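You operate a simulated robot arm through the tools that you are given. There is no shell and no other tool. Be economical: measure what you need, move in short steps, check, and stop when the job is done.

Carry out the task below with a simulated robot arm. There is one attempt and no reset: what you move stays moved.

Task
Clear the clamped block, then unclamp it and take it out.
Fine: undo the orange wing handle only after bolt and ring are off; bolt into the marked block's hole by the ring mark, washer ring into the red tray, block upright into the blue tray; leave the other bolts, rings and blocks. Set down upright: blue block.

It is judged by the outcome, as a careful person would: the job done as asked, and still so three seconds after it is handed in. It fails if anything else is knocked over, pushed out of place, dropped, spilled or broken.

Robot
A 7-joint arm with a two-finger parallel gripper, fixed in place. Base frame: the origin is at the foot of the arm, x ahead of it, y to its left, z up; the work surface is at about z = 900. Readings come in mm, degrees, newtons and seconds.
With the tool pointing down near the work surface it reaches from about 240 to 680 mm from the base axis. Its first joint turns from -66.0 to 66.0 degrees. Payload 2.4 kg.
The tool frame sits at the grasp point between the pads (the TCP): z along the fingers, y along the line on which they close. The tips reach 30 mm beyond it. The gripper opens to 94 mm. The fingers are 28 mm wide and 10 mm thick; the gripper's body (50 by 96 mm) begins 55 mm behind the TCP.
Orientation is that of the tool frame in the base frame, as [roll, pitch, yaw] about the fixed x, y, z axes, in that order (R = Rz(yaw) Ry(pitch) Rx(roll)). With the fingers straight down and closing along the base's y, the tool's x points along the base's -x, its y along +y and its z along -z.

Tools
- The arm moves only by the tool apply_moves. Its argument "plan" is a list of rows, each an object of numbers (a shift or turn left out is 0, a gripper value left out holds the last): "jaw": the gripper command, from -1 (shut) to 1 (fully open), values between in proportion; "x", "y", "z": the shift along the base's x, y, z in mm; "wx", "wy", "wz": the turn, a rotation vector about the base's x, y, z in degrees. In form: [{"jaw": .., "x": .., "y": .., "z": .., "wx": .., "wy": .., "wz": ..}, ...]. A call has 1 to 20 rows; each row shifts and turns the commanded pose from where the row before left it. A row lasts 0.2 s, in which the tool goes at most 50 mm and 8.6 degrees; a call with a longer step from one row to the next is refused whole, and so is a gripper value outside its range. A pose out of reach is approached as far as the arm can. The call stops where the force on the tool passes 90 N (or 10 N more than at its start, if that is more) or the arm is blocked; 0.2 s more then pass. The fingers move at their own pace (about 153 mm/s each) and stop on an object; they squeeze with about 45 N. The grip force told is the motor's: it shows also when the fingers shut on nothing. Time passes only in rows, and 0.2 s behind the last, so rows that do not move let the fingers close. The reply holds the time, the measured pose of the TCP, the force on the tool along the base axes, the opening and the grip force, in the units named above and with some noise, with the torque about the TCP (base axes, N m) and any sound that the robot's microphone picked up.
- Cameras (640 x 400 px; columns grow to the right, rows downward): "scene" is fixed at [32.9, 472.4, 1431.6]; the picture's right is [-0.79, -0.62, 0.00], its down [-0.42, 0.53, -0.74] and it looks along [0.46, -0.58, -0.67] (base axes); focal length 214 px, centre (320, 200). "wrist" rides on the gripper at [76, 14, -103] in the tool frame; the picture's right is [-0.18, 0.98, 0.00], its down [-0.75, -0.14, -0.64] and it looks along [-0.63, -0.12, 0.77] (tool axes); focal length 243 px, centre (320, 200). There is no depth. A picture from a camera that has moved, and an enlarged one, comes with that camera's place and axes in the base frame and with its lens.
- camera(camera): a new picture of that camera. No time passes.
- enlarge(camera, box): a new picture of the part [left, top, right, bottom] of that camera's present view, enlarged. No time passes.
- close_job(): hands the job in; it is judged then, once.

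Go step by step. Nothing tells you positions but the pictures and the camera data: compare them with the known pose of the tool, close in by small moves and look again before you grip or let go. The budget is 120 turns and 84 pictures, counting those below and the enlarged ones. Unless the task says otherwise, let go and move clear before handing in, and close with one line.

The tools are called after "Call:" as name(argument=value, ...) on one line, values as JSON. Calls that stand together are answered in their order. apply_moves: Moves the arm, as the interface text tells. Its arguments: {"type":"object","properties":{"plan":{"type":"array"}},"required":["plan"]} The other tools are called the same way: camera (camera) takes a picture; enlarge (camera, box) takes an enlarged picture of a part of a camera's view; close_job () hands the job in.

At the start:

```text
clock: 0.0
tool_pos: [379.8, 115.4, 1250.7]
orientation: [-179.9, -0.1, -180.0]
ft_force: [0.1, -0.1, -0.2]
moment: [-0.04, 0.01, 0.01]
finger_gap: 94.2
grip_force: 0.0
```

scene: 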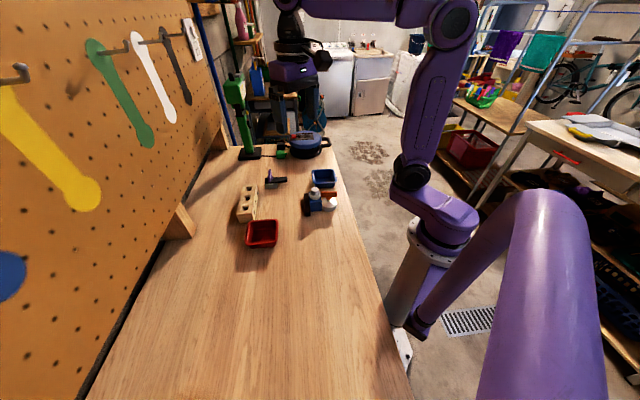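
wrist: 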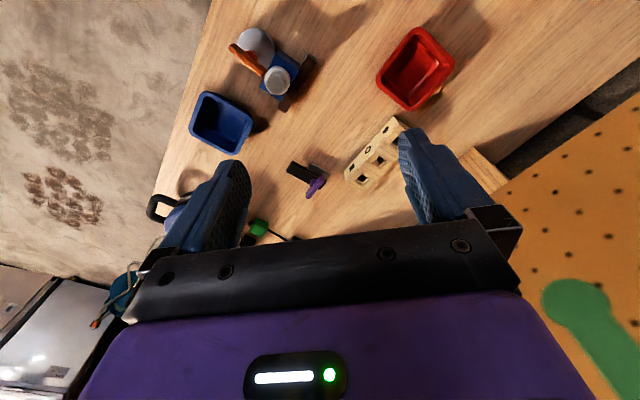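

I see a vise-like fixture with a blue block, a wooden block with holes, a red tray, a blue tray and some spare parts. I'll look closer before moving.

Call:
enlarge(camera="scene", box=[220, 130, 360, 260])

Call:
enlarge(camera="wrist", box=[160, 10, 480, 210])

```text
3.08 times, centred on (290, 195) of scene
camera zoom: at [32.9, 472.4, 1431.6], right [-0.79, -0.62, 0.0], down [-0.42, 0.53, -0.74], along [0.46, -0.58, -0.67], focal length 660 px, centre (412, 215)
```

zoom: 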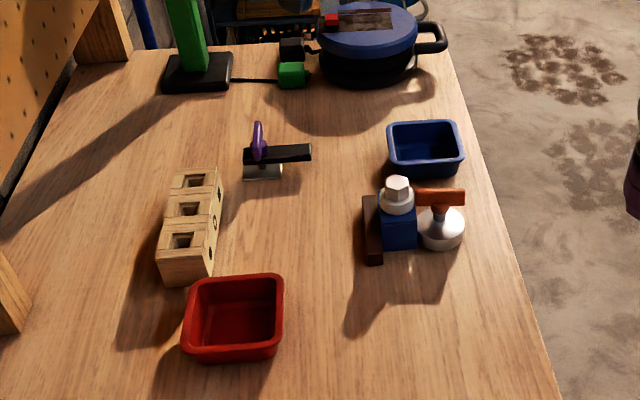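

```text
2.00 times, centred on (320, 110) of wrist
camera zoom: at [303.9, 130.1, 1350.8], right [0.18, 0.98, 0.0], down [0.75, -0.14, 0.64], along [0.63, -0.12, -0.77], focal length 485 px, centre (320, 380)
```

zoom: 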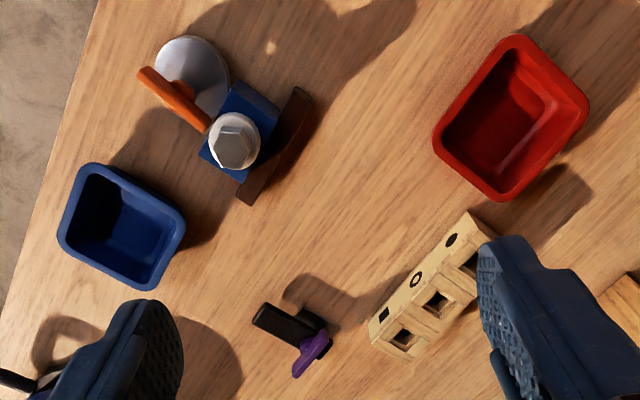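

The clamped blue block is near (382, 55) with the bolt head around z 980. The blue tray is near (447, -81), the red tray near (422, 260), and the marked block near (555, 197). I'm moving in for a closer view.

Call:
apply_moves(plan=[{"jaw": 1, "x": -16, "y": -9, "z": -30}, {"x": -16, "y": -9, "z": -30}, {"x": -16, "y": -9, "z": -30}, {"x": -16, "y": -9, "z": -30}, {"x": -16, "y": -9, "z": -30}, {}])

Call:
camera(camera="wrist")

Call:
enlarge(camera="scene", box=[295, 165, 345, 220])

```text
clock: 1.4
tool_pos: [298.3, 71.1, 1098.7]
orientation: [-179.9, 0.0, -179.9]
ft_force: [-0.2, 0.3, -0.2]
moment: [-0.02, -0.01, -0.01]
finger_gap: 94.1
grip_force: 0.1
```

```text
79 pictures are left
camera wrist: at [221.9, 85.4, 1199.6], right [0.18, 0.98, 0.0], down [0.75, -0.14, 0.64], along [0.63, -0.12, -0.77], focal length 243 px, centre (320, 200)
```

wrist: 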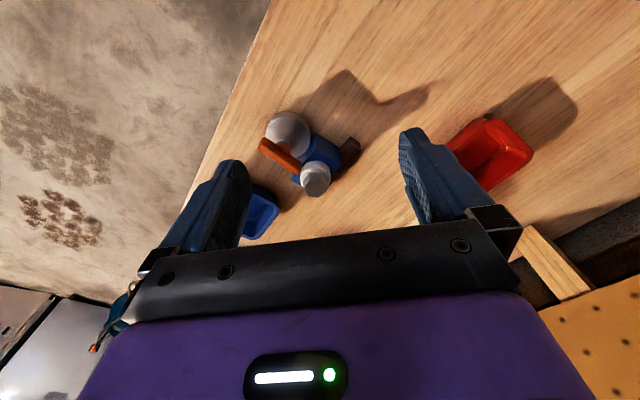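

```text
7.27 times, centred on (320, 192) of scene
camera zoom: at [32.9, 472.4, 1431.6], right [-0.79, -0.62, 0.0], down [-0.42, 0.53, -0.74], along [0.46, -0.58, -0.67], focal length 1560 px, centre (320, 254)
```

zoom: 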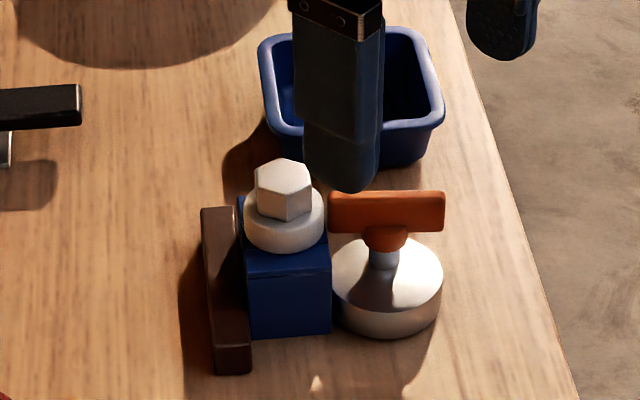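

The block sits between a brown stop and a silver cam with the orange wing handle on top. The hex bolt stands in a white washer ring on the block. I'll enlarge the wrist view.

Call:
enlarge(camera="wrist", box=[250, 95, 378, 215])

```text
3.33 times, centred on (314, 155) of wrist
camera zoom: at [221.9, 85.4, 1199.6], right [0.18, 0.98, 0.0], down [0.75, -0.14, 0.64], along [0.63, -0.12, -0.77], focal length 809 px, centre (340, 350)
```

zoom: 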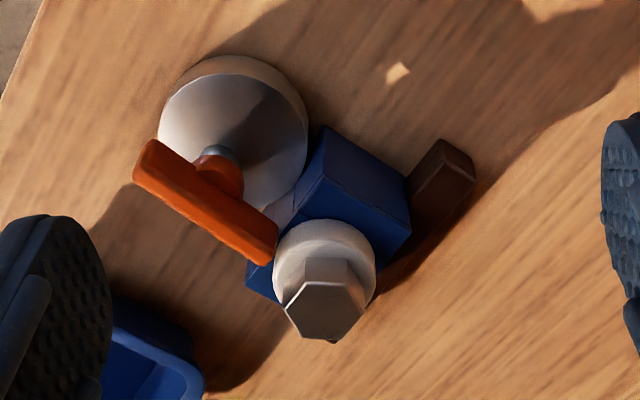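

The bolt head top is around (382, 51, 983), and the handle bar is centred near (350, 16, 953), lying about 38° off the x-axis. I'll go above the bolt and turn the gripper to match.

Call:
apply_moves(plan=[{"x": 17, "y": -4, "wz": 7.6}, {"x": 17, "y": -4, "wz": 7.6}, {"x": 17, "y": -4, "wz": 7.6}, {"x": 17, "y": -4, "z": -15, "wz": 7.6}, {"x": 16, "y": -4, "z": -14, "wz": 7.6}, {}])

Call:
camera(camera="wrist")

Call:
enlarge(camera="scene", box=[295, 155, 345, 220])

```text
clock: 2.8
tool_pos: [383.3, 48.5, 1070.0]
orientation: [-180.0, -0.1, -141.9]
ft_force: [-1.2, 0.3, 0.2]
moment: [0.01, 0.02, -0.03]
finger_gap: 94.1
grip_force: 0.1
```

```text
76 pictures are left
camera wrist: at [315.0, 12.9, 1171.5], right [-0.46, 0.89, 0.0], down [0.68, 0.35, 0.64], along [0.57, 0.3, -0.77], focal length 243 px, centre (320, 200)
```

wrist: 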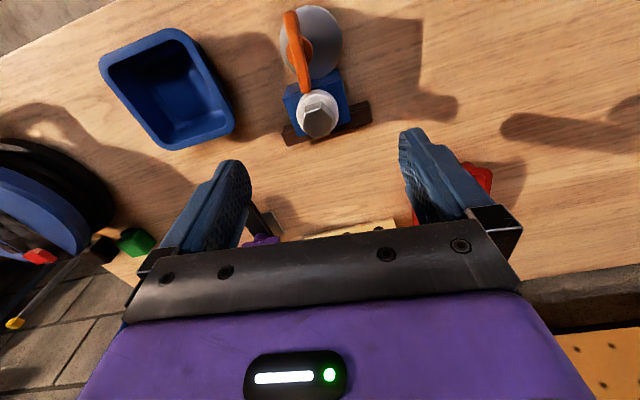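

```text
6.15 times, centred on (320, 188) of scene
camera zoom: at [32.9, 472.4, 1431.6], right [-0.79, -0.62, 0.0], down [-0.42, 0.53, -0.74], along [0.46, -0.58, -0.67], focal length 1320 px, centre (320, 277)
```

zoom: 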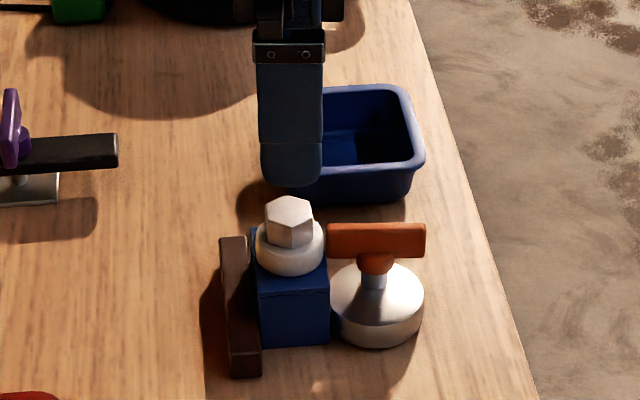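

Call:
enlarge(camera="wrist", box=[270, 80, 366, 144])

Call:
enlarge(camera="wrist", box=[240, 0, 400, 150])

```text
6.25 times, centred on (318, 112) of wrist
camera zoom: at [315.0, 12.9, 1171.5], right [-0.46, 0.89, 0.0], down [0.68, 0.35, 0.64], along [0.57, 0.3, -0.77], focal length 1516 px, centre (332, 750)
```

zoom: 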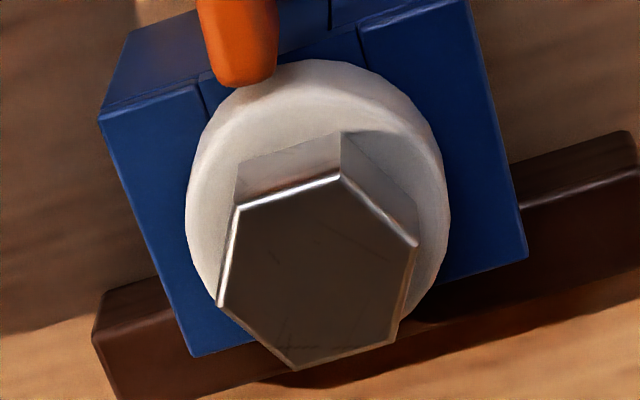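

```text
2.67 times, centred on (320, 75) of wrist
camera zoom: at [315.0, 12.9, 1171.5], right [-0.46, 0.89, 0.0], down [0.68, 0.35, 0.64], along [0.57, 0.3, -0.77], focal length 647 px, centre (320, 533)
```

zoom: 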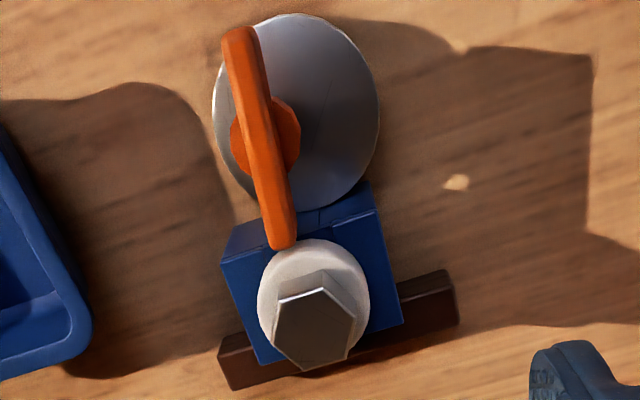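

The bolt head is at about (386, 48), top z 978 and underside about 959. Its flats have normals near 46°, 106° and 166°. I'll close along 166°, which keeps the fingers clear of the handle end.

Call:
apply_moves(plan=[{"jaw": 0.1, "x": 1, "wz": 7.6}, {"x": 1, "wz": 7.6}, {"x": 1, "wz": 7.6}, {"wz": 7.6}, {"wz": 7.6}, {"z": -25}, {"z": -22}, {}])

Call:
camera(camera="wrist")

Call:
enlarge(camera="scene", box=[295, 155, 345, 220])

```text
clock: 4.6
tool_pos: [386.7, 49.0, 1023.0]
orientation: [180.0, 0.0, -103.9]
ft_force: [-0.4, -0.3, 0.1]
moment: [-0.02, 0.01, -0.01]
finger_gap: 51.6
grip_force: 0.1
```

```text
72 pictures are left
camera wrist: at [355.4, -20.7, 1124.8], right [-0.91, 0.42, 0.0], down [0.32, 0.7, 0.64], along [0.27, 0.58, -0.77], focal length 243 px, centre (320, 200)
```

wrist: 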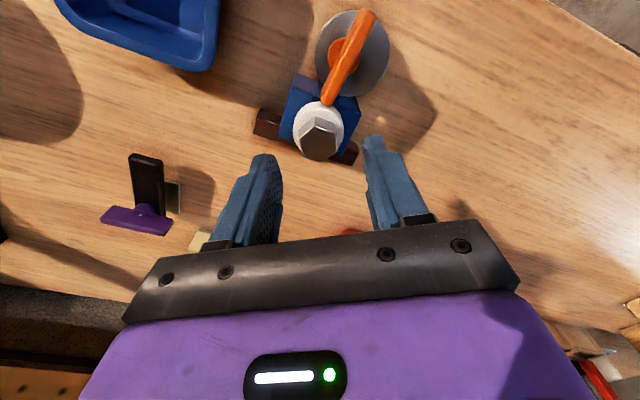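

```text
6.15 times, centred on (320, 188) of scene
camera zoom: at [32.9, 472.4, 1431.6], right [-0.79, -0.62, 0.0], down [-0.42, 0.53, -0.74], along [0.46, -0.58, -0.67], focal length 1320 px, centre (320, 277)
```

zoom: 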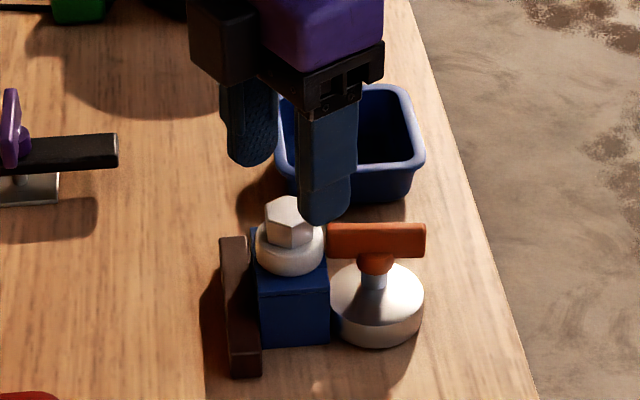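

Call:
enlarge(camera="wrist", box=[264, 80, 392, 180])

```text
4.00 times, centred on (328, 130) of wrist
camera zoom: at [355.4, -20.7, 1124.8], right [-0.91, 0.42, 0.0], down [0.32, 0.7, 0.64], along [0.27, 0.58, -0.77], focal length 970 px, centre (288, 480)
```

zoom: 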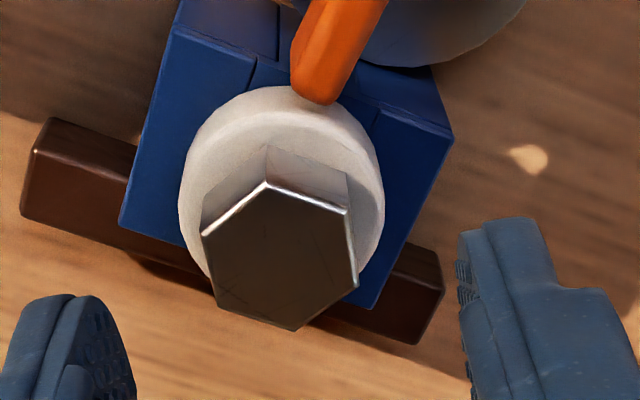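

The finger direction matches the hex flats, and the bolt centre is about (387.7, 47). I'll lower to grip only the head.

Call:
apply_moves(plan=[{"x": 1, "y": -2, "z": -10}, {"z": -10}, {"z": -9}, {}])

Call:
enlarge(camera="wrist", box=[240, 80, 400, 220])

Call:
enlarge(camera="scene", box=[295, 155, 345, 220])

```text
clock: 5.6
tool_pos: [388.2, 47.0, 994.5]
orientation: [179.9, 0.1, -103.9]
ft_force: [-0.4, -0.2, -0.1]
moment: [0.0, 0.0, 0.0]
finger_gap: 51.6
grip_force: 0.1
```

```text
2.86 times, centred on (320, 150) of wrist
camera zoom: at [355.1, -22.3, 1095.2], right [-0.91, 0.42, 0.0], down [0.32, 0.7, 0.64], along [0.27, 0.58, -0.77], focal length 693 px, centre (320, 343)
```

zoom: 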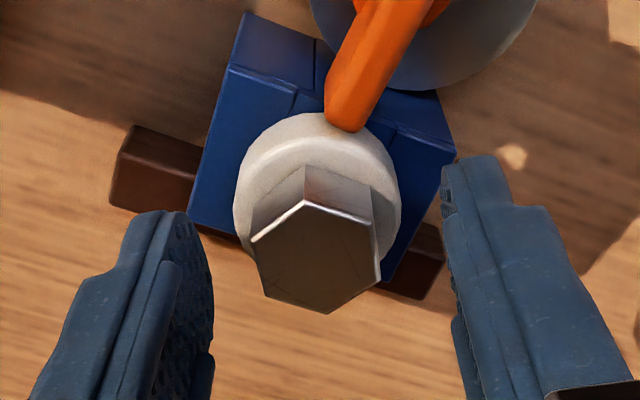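

```text
6.15 times, centred on (320, 188) of scene
camera zoom: at [32.9, 472.4, 1431.6], right [-0.79, -0.62, 0.0], down [-0.42, 0.53, -0.74], along [0.46, -0.58, -0.67], focal length 1320 px, centre (320, 277)
```

zoom: 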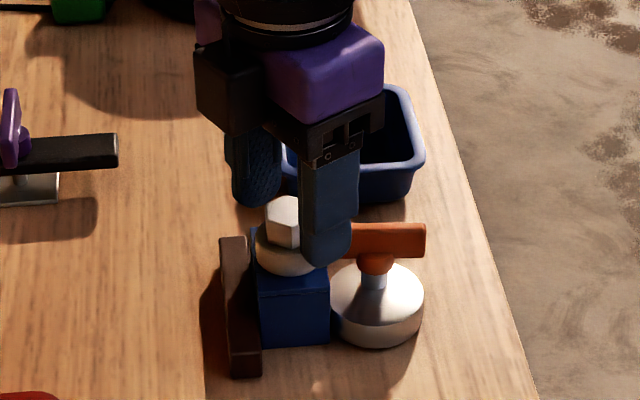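

The fingers straddle the head evenly and clear both ring and handle. I'm closing on the head.

Call:
apply_moves(plan=[{"jaw": -0.2}, {"jaw": -0.5}, {"jaw": -1}, {}, {}])

Call:
enlarge(camera="wrist", box=[240, 80, 400, 220])

```text
clock: 6.8
tool_pos: [385.7, 49.3, 994.0]
orientation: [-180.0, 0.0, -104.0]
ft_force: [0.7, -0.6, 0.5]
moment: [0.0, -0.03, -0.01]
finger_gap: 24.2
grip_force: 45.4
```

```text
2.86 times, centred on (320, 150) of wrist
camera zoom: at [355.1, -22.3, 1095.3], right [-0.91, 0.42, 0.0], down [0.32, 0.7, 0.64], along [0.27, 0.58, -0.77], focal length 693 px, centre (320, 343)
```

zoom: 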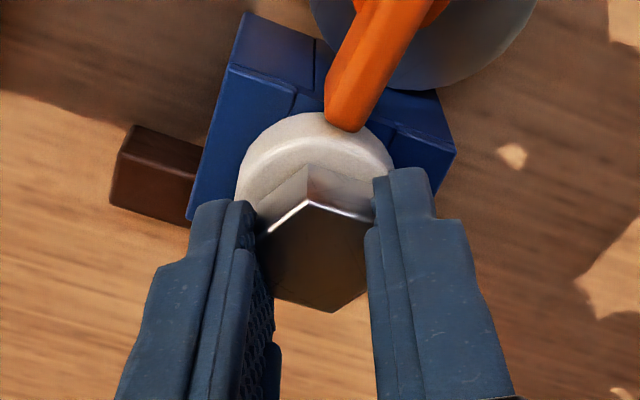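

Gripped at 24 mm with almost no side force. I'll lift gently and watch the force.

Call:
apply_moves(plan=[{"z": 3}, {"z": 5}, {"z": 8}, {"z": 10}, {}])

Call:
enlarge(camera="scene", box=[295, 145, 345, 220])

```text
clock: 8.0
tool_pos: [388.8, 48.6, 1021.4]
orientation: [180.0, 0.0, -104.0]
ft_force: [-0.5, 0.4, -1.2]
moment: [0.02, -0.02, 0.03]
finger_gap: 24.0
grip_force: 45.8
```

```text
5.33 times, centred on (320, 182) of scene
camera zoom: at [32.9, 472.4, 1431.6], right [-0.79, -0.62, 0.0], down [-0.42, 0.53, -0.74], along [0.46, -0.58, -0.67], focal length 1144 px, centre (320, 293)
```

zoom: 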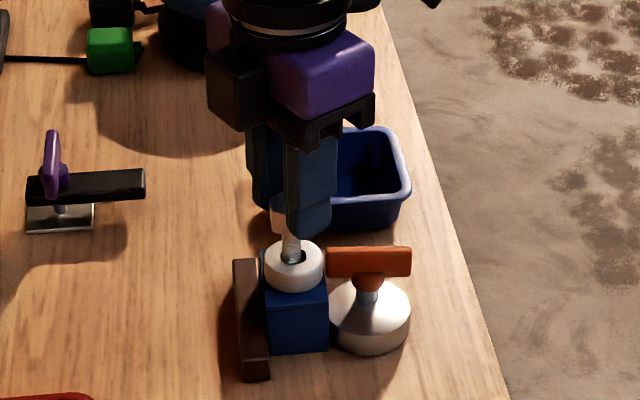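

The bolt came straight out and the ring stayed put. I'll lift clear and travel to above the marked block.

Call:
apply_moves(plan=[{"z": 30}, {"z": 40}, {"z": 30}, {"x": 30, "y": 27}, {"x": 34, "y": 30}, {"x": 34, "y": 30}, {"x": 34, "y": 30}, {"x": 25, "y": 22}, {"x": 10, "y": 10}, {}])

Call:
camera(camera="wrist")

Call:
enlarge(camera="scene", box=[225, 135, 305, 235])

```text
clock: 10.2
tool_pos: [555.5, 198.2, 1119.2]
orientation: [180.0, 0.0, -103.9]
ft_force: [0.1, 0.2, -1.1]
moment: [0.02, -0.04, 0.0]
finger_gap: 24.1
grip_force: 44.5
```

```text
65 pictures are left
camera wrist: at [523.8, 128.1, 1220.6], right [-0.91, 0.42, 0.0], down [0.32, 0.7, 0.64], along [0.27, 0.58, -0.77], focal length 243 px, centre (320, 200)
```

wrist: 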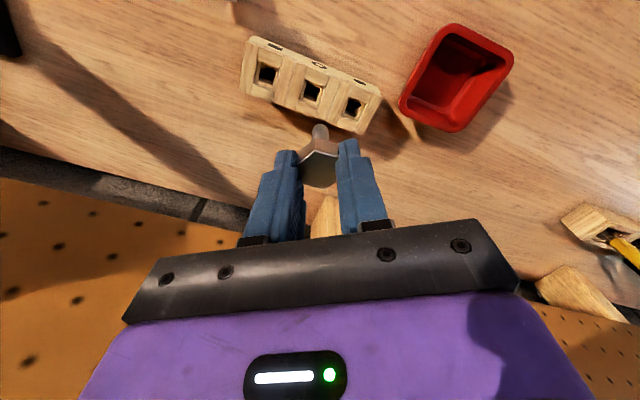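

```text
4.00 times, centred on (265, 185) of scene
camera zoom: at [32.9, 472.4, 1431.6], right [-0.79, -0.62, 0.0], down [-0.42, 0.53, -0.74], along [0.46, -0.58, -0.67], focal length 858 px, centre (540, 260)
```

zoom: 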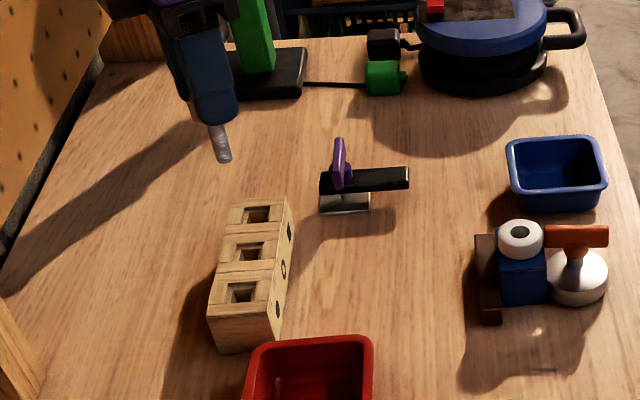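

Call:
enlarge(camera="wrist", box=[232, 30, 392, 190])

```text
2.50 times, centred on (312, 110) of wrist
camera zoom: at [523.8, 128.1, 1220.6], right [-0.91, 0.42, 0.0], down [0.32, 0.7, 0.64], along [0.27, 0.58, -0.77], focal length 606 px, centre (340, 425)
```

zoom: 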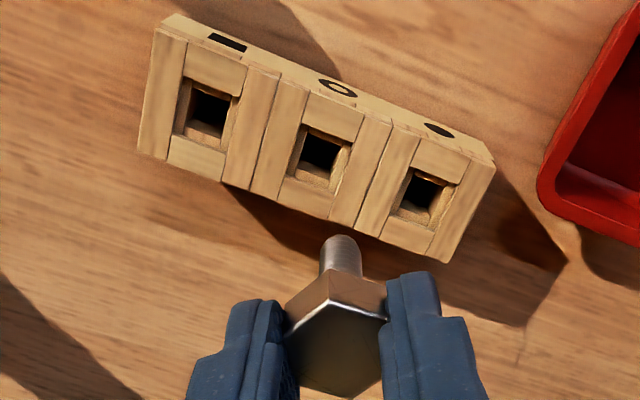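

The middle (ring-marked) hole is at about (564, 196) with its top near z 949, and the bolt tip hangs about 72 mm below the TCP. I'll shift over it and come down to just above.

Call:
apply_moves(plan=[{"x": 8.5, "y": -2.5, "z": -20}, {"z": -30}, {"z": -20}, {"z": -10}, {}])

Call:
enlarge(camera="wrist", box=[232, 50, 392, 190])

Call:
enlarge(camera="scene", box=[225, 165, 285, 235])

```text
clock: 11.4
tool_pos: [564.4, 195.4, 1039.9]
orientation: [-180.0, 0.1, -104.0]
ft_force: [0.3, -1.2, -0.8]
moment: [-0.02, -0.02, -0.01]
finger_gap: 24.4
grip_force: 45.0
```

```text
2.86 times, centred on (312, 120) of wrist
camera zoom: at [532.4, 124.6, 1141.1], right [-0.91, 0.42, 0.0], down [0.32, 0.7, 0.64], along [0.27, 0.58, -0.77], focal length 693 px, centre (343, 429)
```

zoom: 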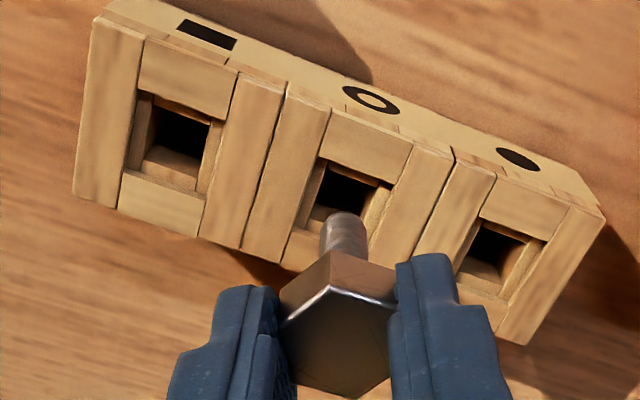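

```text
5.71 times, centred on (255, 200) of scene
camera zoom: at [32.9, 472.4, 1431.6], right [-0.79, -0.62, 0.0], down [-0.42, 0.53, -0.74], along [0.46, -0.58, -0.67], focal length 1226 px, centre (691, 200)
```

zoom: 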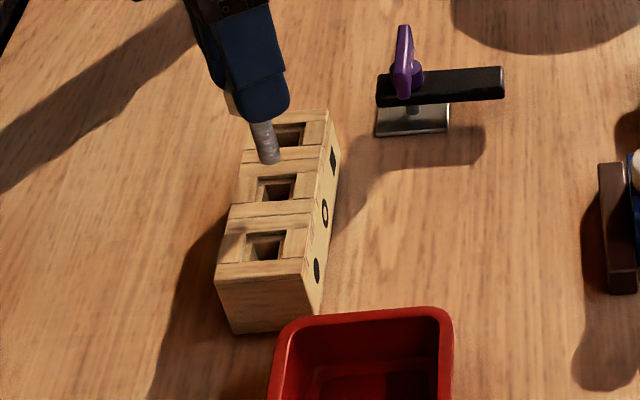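

The bolt tip and the ring-mark hole line up within about 1.5 mm. I'll lower in small steps.

Call:
apply_moves(plan=[{"z": -8}, {"z": -8}, {"z": -8}, {"z": -6}, {}])

Call:
enlarge(camera="scene", box=[225, 165, 285, 235])

Call:
enlarge(camera="wrist", box=[232, 50, 392, 190])

```text
clock: 12.6
tool_pos: [564.7, 196.6, 1011.5]
orientation: [-179.9, 0.2, -104.0]
ft_force: [3.9, 3.0, 0.6]
moment: [0.17, -0.21, 0.03]
finger_gap: 24.6
grip_force: 45.1
```

```text
5.71 times, centred on (255, 200) of scene
camera zoom: at [32.9, 472.5, 1431.6], right [-0.79, -0.62, 0.0], down [-0.42, 0.53, -0.74], along [0.46, -0.58, -0.67], focal length 1226 px, centre (691, 200)
```

zoom: 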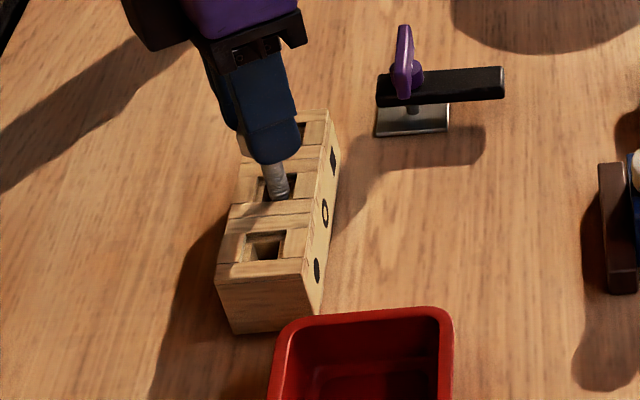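

```text
2.86 times, centred on (312, 120) of wrist
camera zoom: at [531.5, 125.6, 1111.8], right [-0.91, 0.42, 0.0], down [0.32, 0.7, 0.64], along [0.27, 0.58, -0.77], focal length 693 px, centre (343, 429)
```

zoom: 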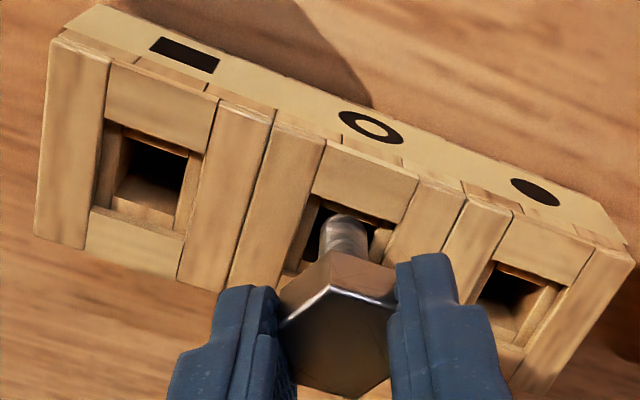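

The tip is 10 mm inside the hole, with a small side force pushing toward +x,+y. I'll ease that way before going on.

Call:
apply_moves(plan=[{"x": 2, "y": 1.5}, {}])

Call:
enlarge(camera="wrist", box=[282, 90, 362, 160])

Call:
enlarge(camera="scene", box=[240, 175, 270, 210])

```text
clock: 13.2
tool_pos: [563.9, 196.1, 1010.5]
orientation: [179.9, -0.1, -104.1]
ft_force: [-0.2, 0.8, -1.1]
moment: [0.01, 0.02, 0.05]
finger_gap: 24.1
grip_force: 44.4
```

```text
5.71 times, centred on (322, 125) of wrist
camera zoom: at [533.1, 126.3, 1111.6], right [-0.91, 0.42, 0.0], down [0.32, 0.7, 0.64], along [0.27, 0.58, -0.77], focal length 1386 px, centre (309, 629)
```

zoom: 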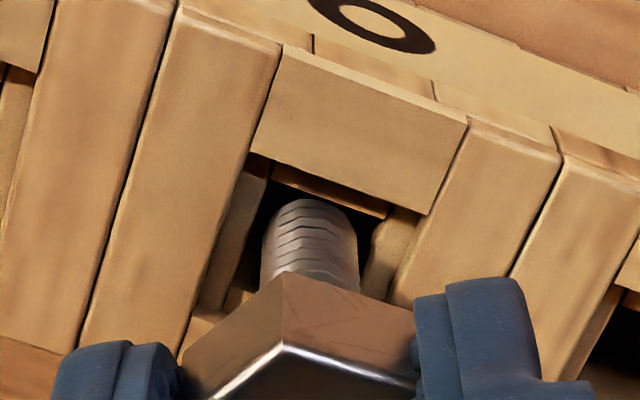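

```text
11.43 times, centred on (255, 192) of scene
camera zoom: at [32.9, 472.4, 1431.6], right [-0.79, -0.62, 0.0], down [-0.42, 0.53, -0.74], along [0.46, -0.58, -0.67], focal length 2451 px, centre (1063, 286)
```

zoom: 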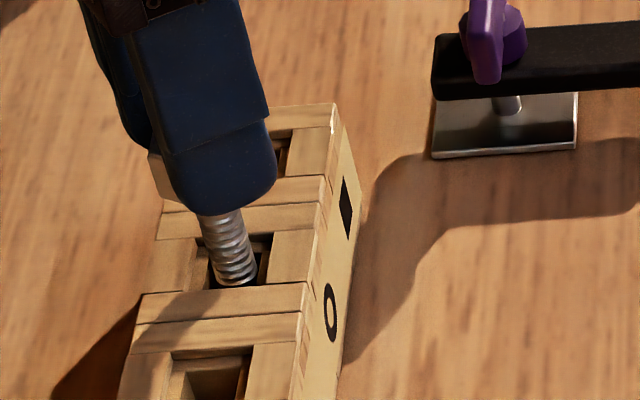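

Side forces are gone and the shaft is centred in the hole. I'll continue down to seat the head.

Call:
apply_moves(plan=[{"z": -5}, {"z": -5}, {"z": -5}, {"z": -4}, {}])

Call:
enlarge(camera="scene", box=[240, 175, 270, 210])

```text
clock: 14.4
tool_pos: [565.4, 198.2, 991.8]
orientation: [180.0, 0.0, -104.0]
ft_force: [-1.0, -0.2, -0.1]
moment: [0.01, -0.01, 0.0]
finger_gap: 24.1
grip_force: 44.9
```

```text
11.43 times, centred on (255, 192) of scene
camera zoom: at [32.9, 472.4, 1431.6], right [-0.79, -0.62, 0.0], down [-0.42, 0.53, -0.74], along [0.46, -0.58, -0.67], focal length 2451 px, centre (1063, 286)
```

zoom: 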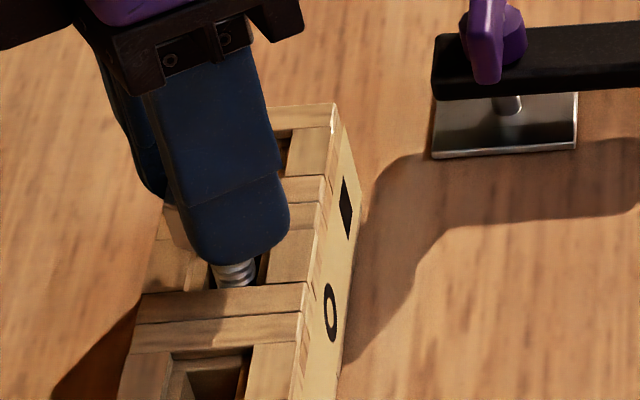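

Call:
apply_moves(plan=[{"z": -2}, {"z": -2}, {"z": -1}, {}])

Call:
enlarge(camera="wrist", box=[242, 80, 402, 200])

```text
clock: 15.4
tool_pos: [564.3, 196.2, 985.8]
orientation: [-180.0, 0.0, -104.0]
ft_force: [-0.3, 0.0, -0.3]
moment: [-0.01, -0.04, -0.01]
finger_gap: 24.1
grip_force: 44.3
```

```text
3.33 times, centred on (322, 140) of wrist
camera zoom: at [533.0, 126.3, 1087.3], right [-0.91, 0.42, 0.0], down [0.32, 0.7, 0.64], along [0.27, 0.58, -0.77], focal length 809 px, centre (313, 400)
```

zoom: 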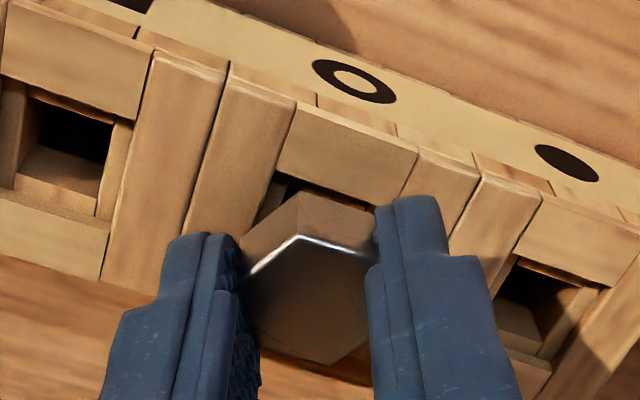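

No contact yet, so I'll go on in 1 mm steps.

Call:
apply_moves(plan=[{"z": -1}, {"z": -1}, {"z": -1}, {}])

```text
clock: 16.4
tool_pos: [565.4, 196.5, 982.8]
orientation: [-180.0, 0.0, -104.0]
ft_force: [0.1, 1.3, -0.4]
moment: [0.04, 0.0, -0.05]
finger_gap: 23.9
grip_force: 44.7
```

Call:
apply_moves(plan=[{"z": -1}, {"z": -1}, {}])

Call:
enlarge(camera="wrist", box=[242, 80, 402, 200])

Call:
enlarge(camera="scene", box=[240, 175, 270, 210])

```text
clock: 17.2
tool_pos: [565.3, 198.3, 982.2]
orientation: [-180.0, 0.0, -104.0]
ft_force: [-0.2, -1.6, -0.5]
moment: [0.03, 0.01, 0.01]
finger_gap: 24.3
grip_force: 45.0
```

```text
3.33 times, centred on (322, 140) of wrist
camera zoom: at [533.0, 126.4, 1083.2], right [-0.91, 0.42, 0.0], down [0.32, 0.7, 0.64], along [0.27, 0.58, -0.77], focal length 809 px, centre (313, 400)
```

zoom: 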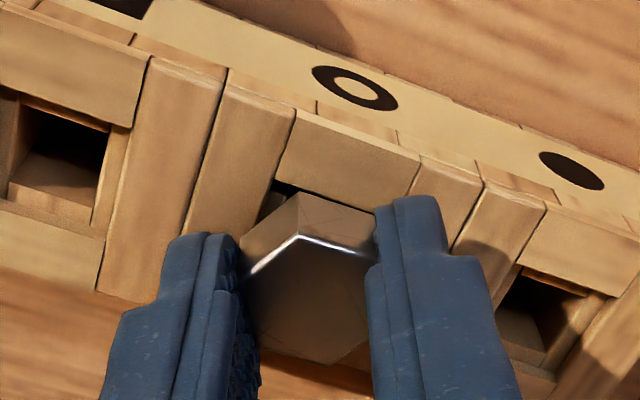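

```text
11.43 times, centred on (255, 192) of scene
camera zoom: at [32.9, 472.4, 1431.6], right [-0.79, -0.62, 0.0], down [-0.42, 0.53, -0.74], along [0.46, -0.58, -0.67], focal length 2451 px, centre (1063, 286)
```

zoom: 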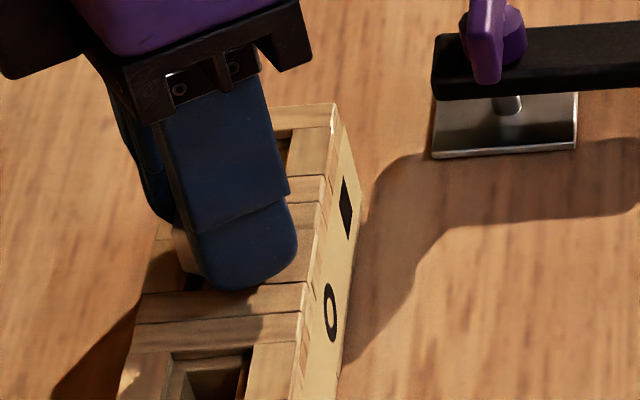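

Call:
apply_moves(plan=[{"z": -1}, {"z": -1}, {}])

```text
clock: 18.0
tool_pos: [565.7, 196.0, 980.1]
orientation: [-179.9, 0.0, -104.0]
ft_force: [0.1, -0.4, -0.7]
moment: [0.0, -0.01, 0.02]
finger_gap: 24.4
grip_force: 44.8
```

Call:
apply_moves(plan=[{"z": -1}, {"z": -1}, {}])

Call:
enlarge(camera="wrist", box=[242, 80, 402, 200])

```text
clock: 18.8
tool_pos: [564.6, 196.1, 980.3]
orientation: [-179.9, 0.1, -104.0]
ft_force: [-4.7, -1.5, 16.7]
moment: [-0.13, 0.24, -0.02]
finger_gap: 24.0
grip_force: 44.8
```

```text
3.33 times, centred on (322, 140) of wrist
camera zoom: at [533.5, 126.3, 1080.1], right [-0.91, 0.42, 0.0], down [0.32, 0.7, 0.64], along [0.27, 0.58, -0.77], focal length 809 px, centre (313, 400)
```

zoom: 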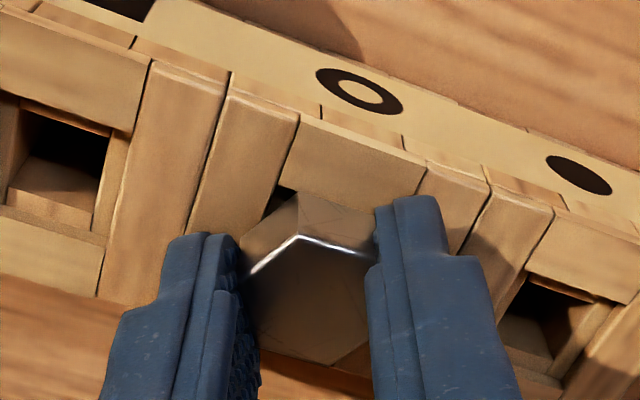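

Contact at 17 N, so the head is seated. I'll ease off slightly, open and rise.

Call:
apply_moves(plan=[{"z": 1}, {"jaw": -0.3}, {"jaw": 0}, {}, {"z": 15}, {"z": 30}, {"z": 40}, {}])

Call:
enlarge(camera="wrist", box=[192, 0, 432, 200])

Call:
enlarge(camera="scene", box=[225, 165, 285, 235])

```text
clock: 20.6
tool_pos: [565.3, 197.5, 1063.6]
orientation: [180.0, 0.0, -104.0]
ft_force: [-0.1, 0.6, 0.9]
moment: [0.0, -0.02, -0.04]
finger_gap: 47.1
grip_force: 0.0
```

```text
2.00 times, centred on (312, 100) of wrist
camera zoom: at [533.0, 126.0, 1164.9], right [-0.91, 0.42, 0.0], down [0.32, 0.7, 0.64], along [0.27, 0.58, -0.77], focal length 485 px, centre (336, 400)
```

zoom: 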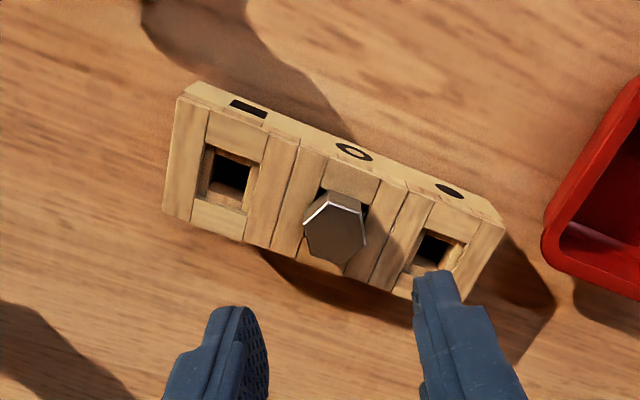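

```text
5.71 times, centred on (255, 200) of scene
camera zoom: at [32.9, 472.4, 1431.6], right [-0.79, -0.62, 0.0], down [-0.42, 0.53, -0.74], along [0.46, -0.58, -0.67], focal length 1226 px, centre (691, 200)
```

zoom: 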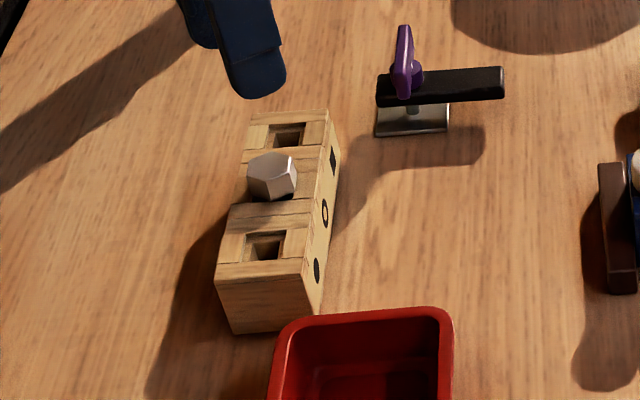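

Call:
enlarge(camera="scene", box=[245, 178, 275, 206])

Call:
enlarge(camera="wrist", box=[322, 70, 412, 150])

```text
14.29 times, centred on (260, 192) of scene
camera zoom: at [32.9, 472.4, 1431.6], right [-0.79, -0.62, 0.0], down [-0.42, 0.53, -0.74], along [0.46, -0.58, -0.67], focal length 3064 px, centre (1177, 314)
```

zoom: 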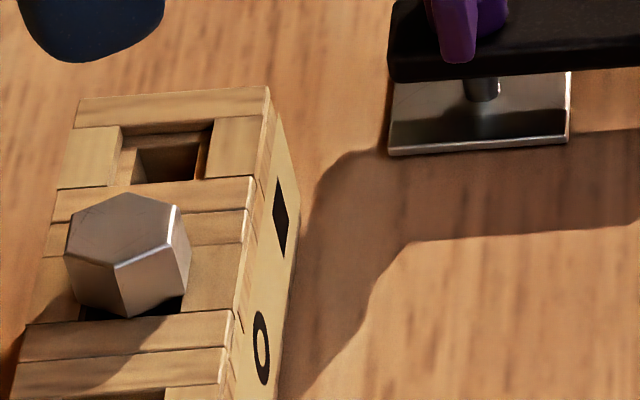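

```text
5.00 times, centred on (367, 110) of wrist
camera zoom: at [533.0, 126.0, 1164.9], right [-0.91, 0.42, 0.0], down [0.32, 0.7, 0.64], along [0.27, 0.58, -0.77], focal length 1213 px, centre (85, 650)
```

zoom: 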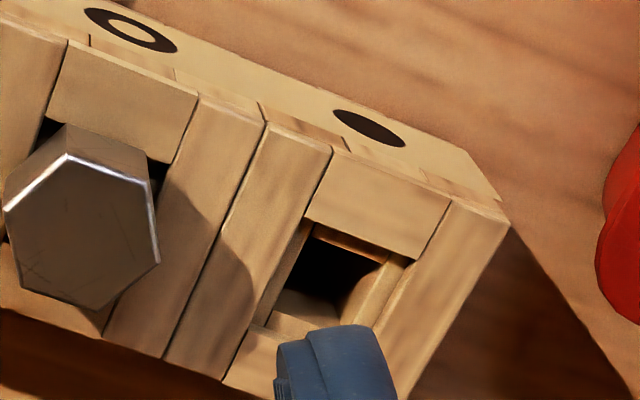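

The bolt is seated upright in the ring-mark hole. Next is the washer ring, so I'm heading back above the clamped block, turned to close across the handle direction.

Call:
apply_moves(plan=[{"z": 20}, {"x": -30, "y": -25, "wz": -7}, {"x": -33, "y": -28, "wz": -7}, {"x": -33, "y": -28, "wz": -7}, {"x": -33, "y": -28, "wz": -7}, {"x": -33, "y": -28, "wz": -6}, {"x": -16, "y": -12}, {"z": -30, "jaw": 0.15}, {}])

Call:
camera(camera="wrist")

Call:
enlarge(camera="scene", box=[295, 155, 345, 220])

```text
clock: 22.6
tool_pos: [388.7, 47.4, 1054.1]
orientation: [-179.9, 0.0, -137.9]
ft_force: [0.2, 0.6, 0.9]
moment: [0.01, 0.03, 0.0]
finger_gap: 53.8
grip_force: 0.1
```

```text
47 pictures are left
camera wrist: at [323.3, 6.5, 1155.3], right [-0.52, 0.85, 0.0], down [0.65, 0.4, 0.64], along [0.55, 0.33, -0.77], focal length 243 px, centre (320, 200)
```

wrist: 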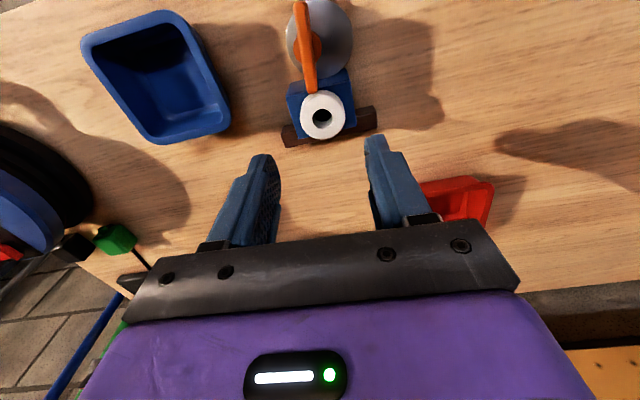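

```text
6.15 times, centred on (320, 188) of scene
camera zoom: at [32.9, 472.4, 1431.6], right [-0.79, -0.62, 0.0], down [-0.42, 0.53, -0.74], along [0.46, -0.58, -0.67], focal length 1320 px, centre (320, 277)
```

zoom: 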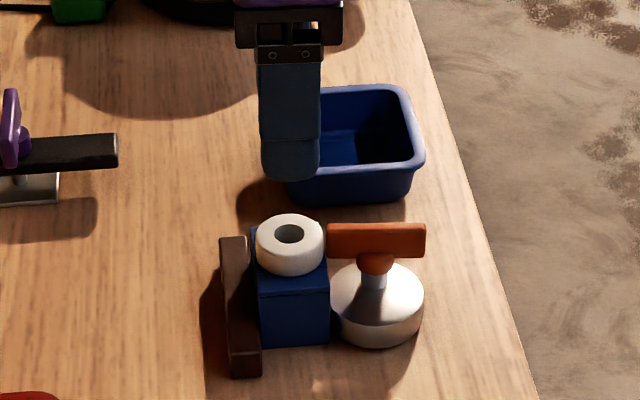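

Call:
enlarge(camera="wrist", box=[272, 60, 372, 160])

```text
4.00 times, centred on (322, 110) of wrist
camera zoom: at [323.3, 6.5, 1155.3], right [-0.52, 0.85, 0.0], down [0.65, 0.4, 0.64], along [0.55, 0.33, -0.77], focal length 970 px, centre (312, 560)
```

zoom: 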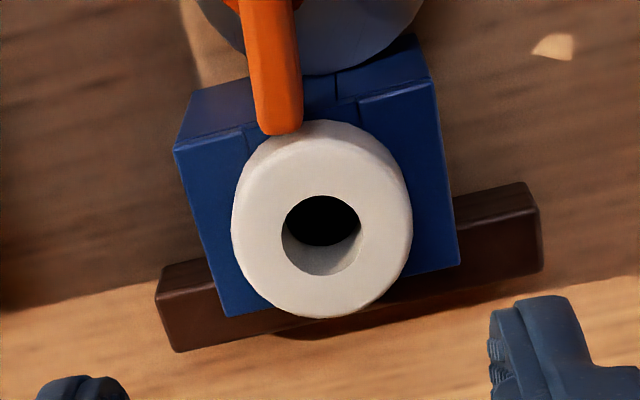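

The ring is centred at about (388, 48), z 945–959. I'll align and lower until the tips are just above the block's top.

Call:
apply_moves(plan=[{"x": -0.8, "y": 1.3, "z": -25}, {"z": -25}, {"z": -14}, {"z": -5}, {}])

Call:
enlarge(camera="scene", box=[300, 165, 340, 210])

Call:
enlarge(camera="wrist", box=[252, 80, 392, 210])

```text
clock: 23.8
tool_pos: [387.0, 48.6, 983.9]
orientation: [-180.0, 0.0, -138.1]
ft_force: [-0.2, -0.7, 0.5]
moment: [0.0, -0.03, 0.02]
finger_gap: 54.3
grip_force: 0.1
```

```text
8.89 times, centred on (320, 188) of scene
camera zoom: at [32.9, 472.4, 1431.6], right [-0.79, -0.62, 0.0], down [-0.42, 0.53, -0.74], along [0.46, -0.58, -0.67], focal length 1906 px, centre (320, 311)
```

zoom: 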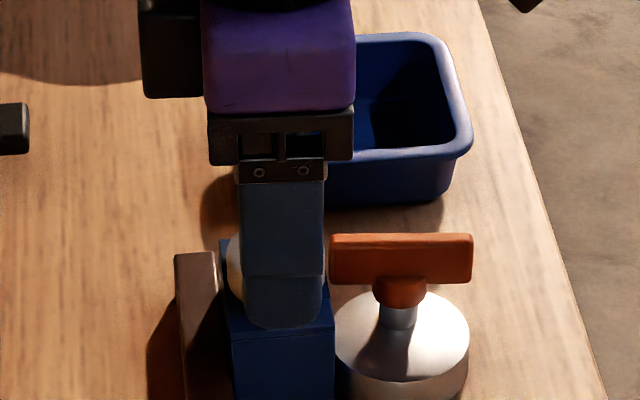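

```text
3.08 times, centred on (322, 145) of wrist
camera zoom: at [320.5, 8.6, 1085.3], right [-0.52, 0.85, 0.0], down [0.65, 0.4, 0.64], along [0.55, 0.33, -0.77], focal length 746 px, centre (314, 369)
```

zoom: 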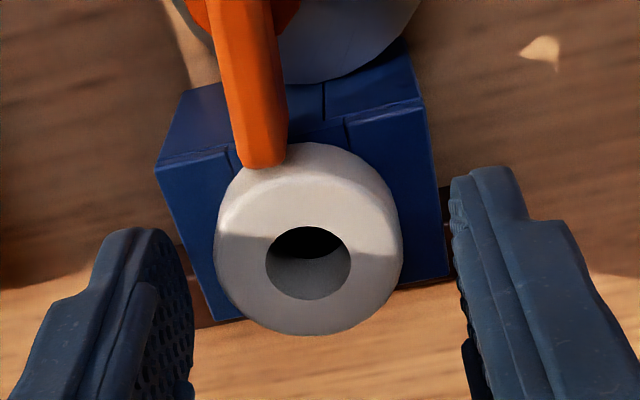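

Call:
apply_moves(plan=[{"x": 0.8, "y": -1.2, "z": -3}, {}, {"jaw": -0.1}, {"jaw": -0.3}, {"jaw": -1}, {}])

Call:
enlarge(camera="wrist", box=[252, 80, 392, 210])

```text
clock: 25.2
tool_pos: [387.6, 47.0, 981.1]
orientation: [180.0, 0.0, -138.0]
ft_force: [-0.2, 0.2, -0.2]
moment: [0.0, 0.0, -0.02]
finger_gap: 36.2
grip_force: 44.8
```

```text
3.08 times, centred on (322, 145) of wrist
camera zoom: at [321.0, 7.2, 1082.5], right [-0.52, 0.85, 0.0], down [0.65, 0.4, 0.64], along [0.55, 0.33, -0.77], focal length 746 px, centre (314, 369)
```

zoom: 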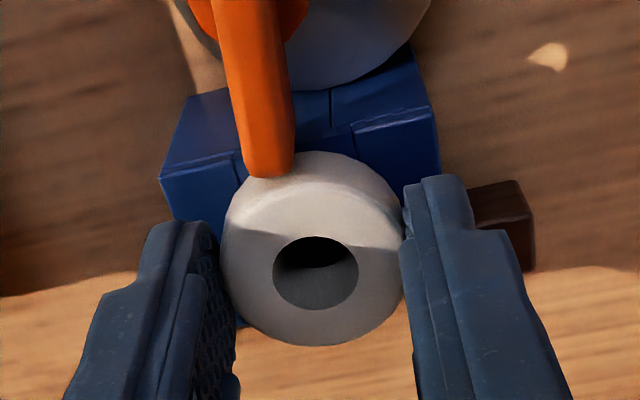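

Ring held at 36 mm. I'll lift a little first to check that it clears the handle.

Call:
apply_moves(plan=[{"z": 2}, {"x": 1.2, "y": 0.8, "z": 1}, {"z": 3}, {}])

Call:
enlarge(camera="scene", box=[300, 165, 340, 210])

```text
clock: 26.2
tool_pos: [389.5, 48.8, 987.1]
orientation: [-180.0, 0.0, -138.1]
ft_force: [-0.7, 0.5, -0.4]
moment: [0.02, 0.02, 0.02]
finger_gap: 36.3
grip_force: 45.2
```

```text
8.89 times, centred on (320, 188) of scene
camera zoom: at [32.9, 472.4, 1431.6], right [-0.79, -0.62, 0.0], down [-0.42, 0.53, -0.74], along [0.46, -0.58, -0.67], focal length 1906 px, centre (320, 311)
```

zoom: 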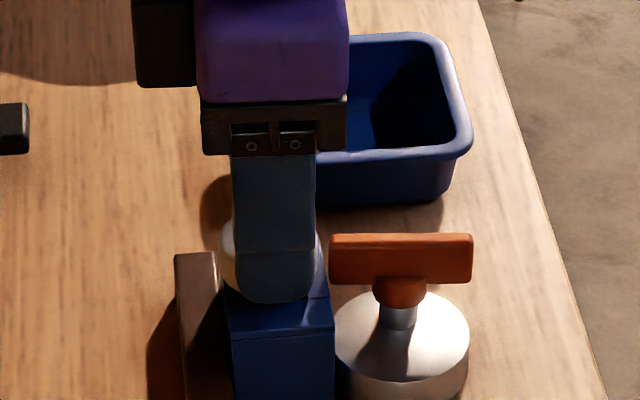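

The ring is free and the block stayed put. I'm lifting and carrying it to above the red tray.

Call:
apply_moves(plan=[{"z": 30}, {"z": 40}, {"z": 30}, {"x": 5, "y": 30}, {"x": 7, "y": 42}, {"x": 7, "y": 42}, {"x": 7, "y": 42}, {"x": 5, "y": 35}, {"x": 4, "y": 18}, {}])

Call:
camera(camera="wrist")

Call:
enlarge(camera="scene", box=[220, 150, 320, 260])

```text
clock: 28.4
tool_pos: [425.3, 257.1, 1086.9]
orientation: [-180.0, 0.0, -138.1]
ft_force: [-0.3, -0.2, 0.5]
moment: [0.01, -0.02, 0.04]
finger_gap: 36.4
grip_force: 44.8
```

```text
40 pictures are left
camera wrist: at [358.1, 216.8, 1188.0], right [-0.52, 0.85, 0.0], down [0.65, 0.4, 0.64], along [0.55, 0.33, -0.77], focal length 243 px, centre (320, 200)
```

wrist: 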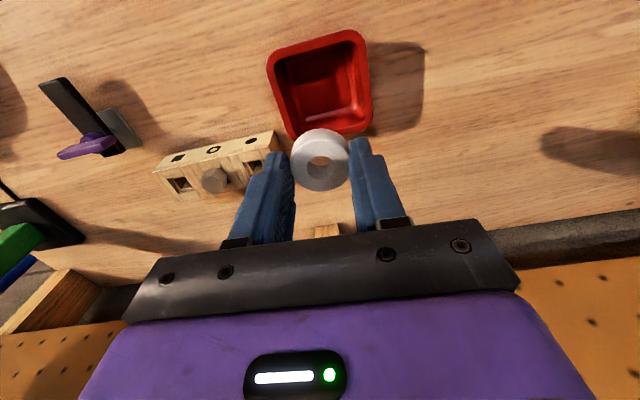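

```text
3.64 times, centred on (270, 205) of scene
camera zoom: at [32.9, 472.4, 1431.6], right [-0.79, -0.62, 0.0], down [-0.42, 0.53, -0.74], along [0.46, -0.58, -0.67], focal length 780 px, centre (502, 182)
```

zoom: 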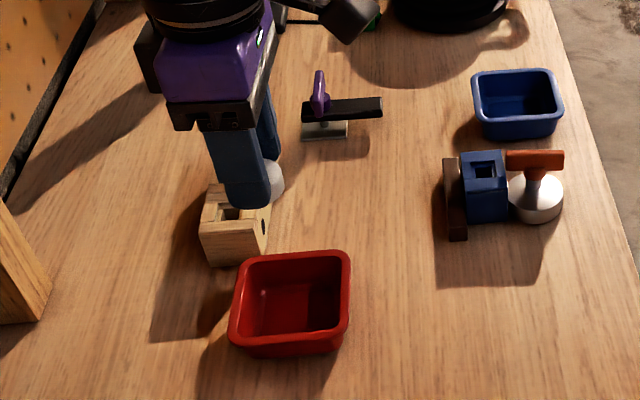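

The red tray's centre is about (417, 254) with its rim near z 935–940. I'll shift over it, come down above the rim and check.

Call:
apply_moves(plan=[{"x": -7, "y": -3, "z": -30}, {"z": -40}, {"z": -20}, {}])

Call:
camera(camera="wrist")

Call:
enlarge(camera="scene", box=[230, 190, 300, 260])

```text
clock: 29.4
tool_pos: [417.5, 253.7, 996.7]
orientation: [-180.0, 0.1, -138.1]
ft_force: [-0.1, 0.0, 0.0]
moment: [-0.02, -0.02, 0.0]
finger_gap: 36.4
grip_force: 45.1
```

```text
38 pictures are left
camera wrist: at [351.3, 212.8, 1097.0], right [-0.52, 0.85, 0.0], down [0.65, 0.4, 0.64], along [0.55, 0.33, -0.77], focal length 243 px, centre (320, 200)
```

wrist: 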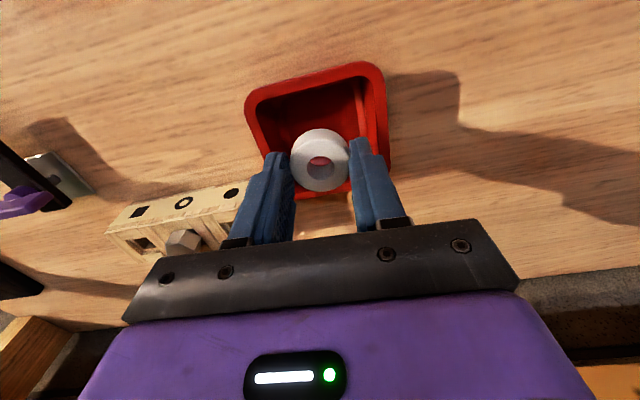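

```text
5.71 times, centred on (265, 225) of scene
camera zoom: at [32.9, 472.4, 1431.6], right [-0.79, -0.62, 0.0], down [-0.42, 0.53, -0.74], along [0.46, -0.58, -0.67], focal length 1226 px, centre (634, 57)
```

zoom: 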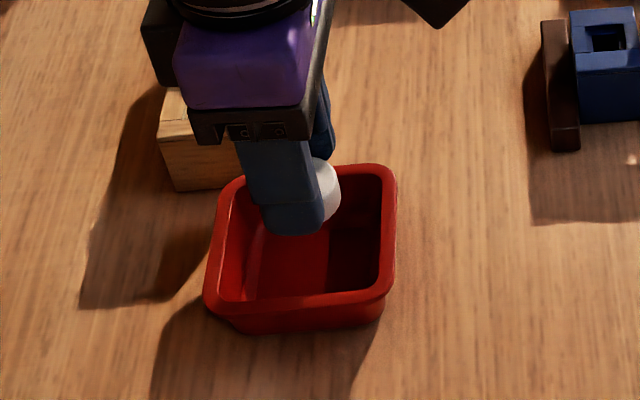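

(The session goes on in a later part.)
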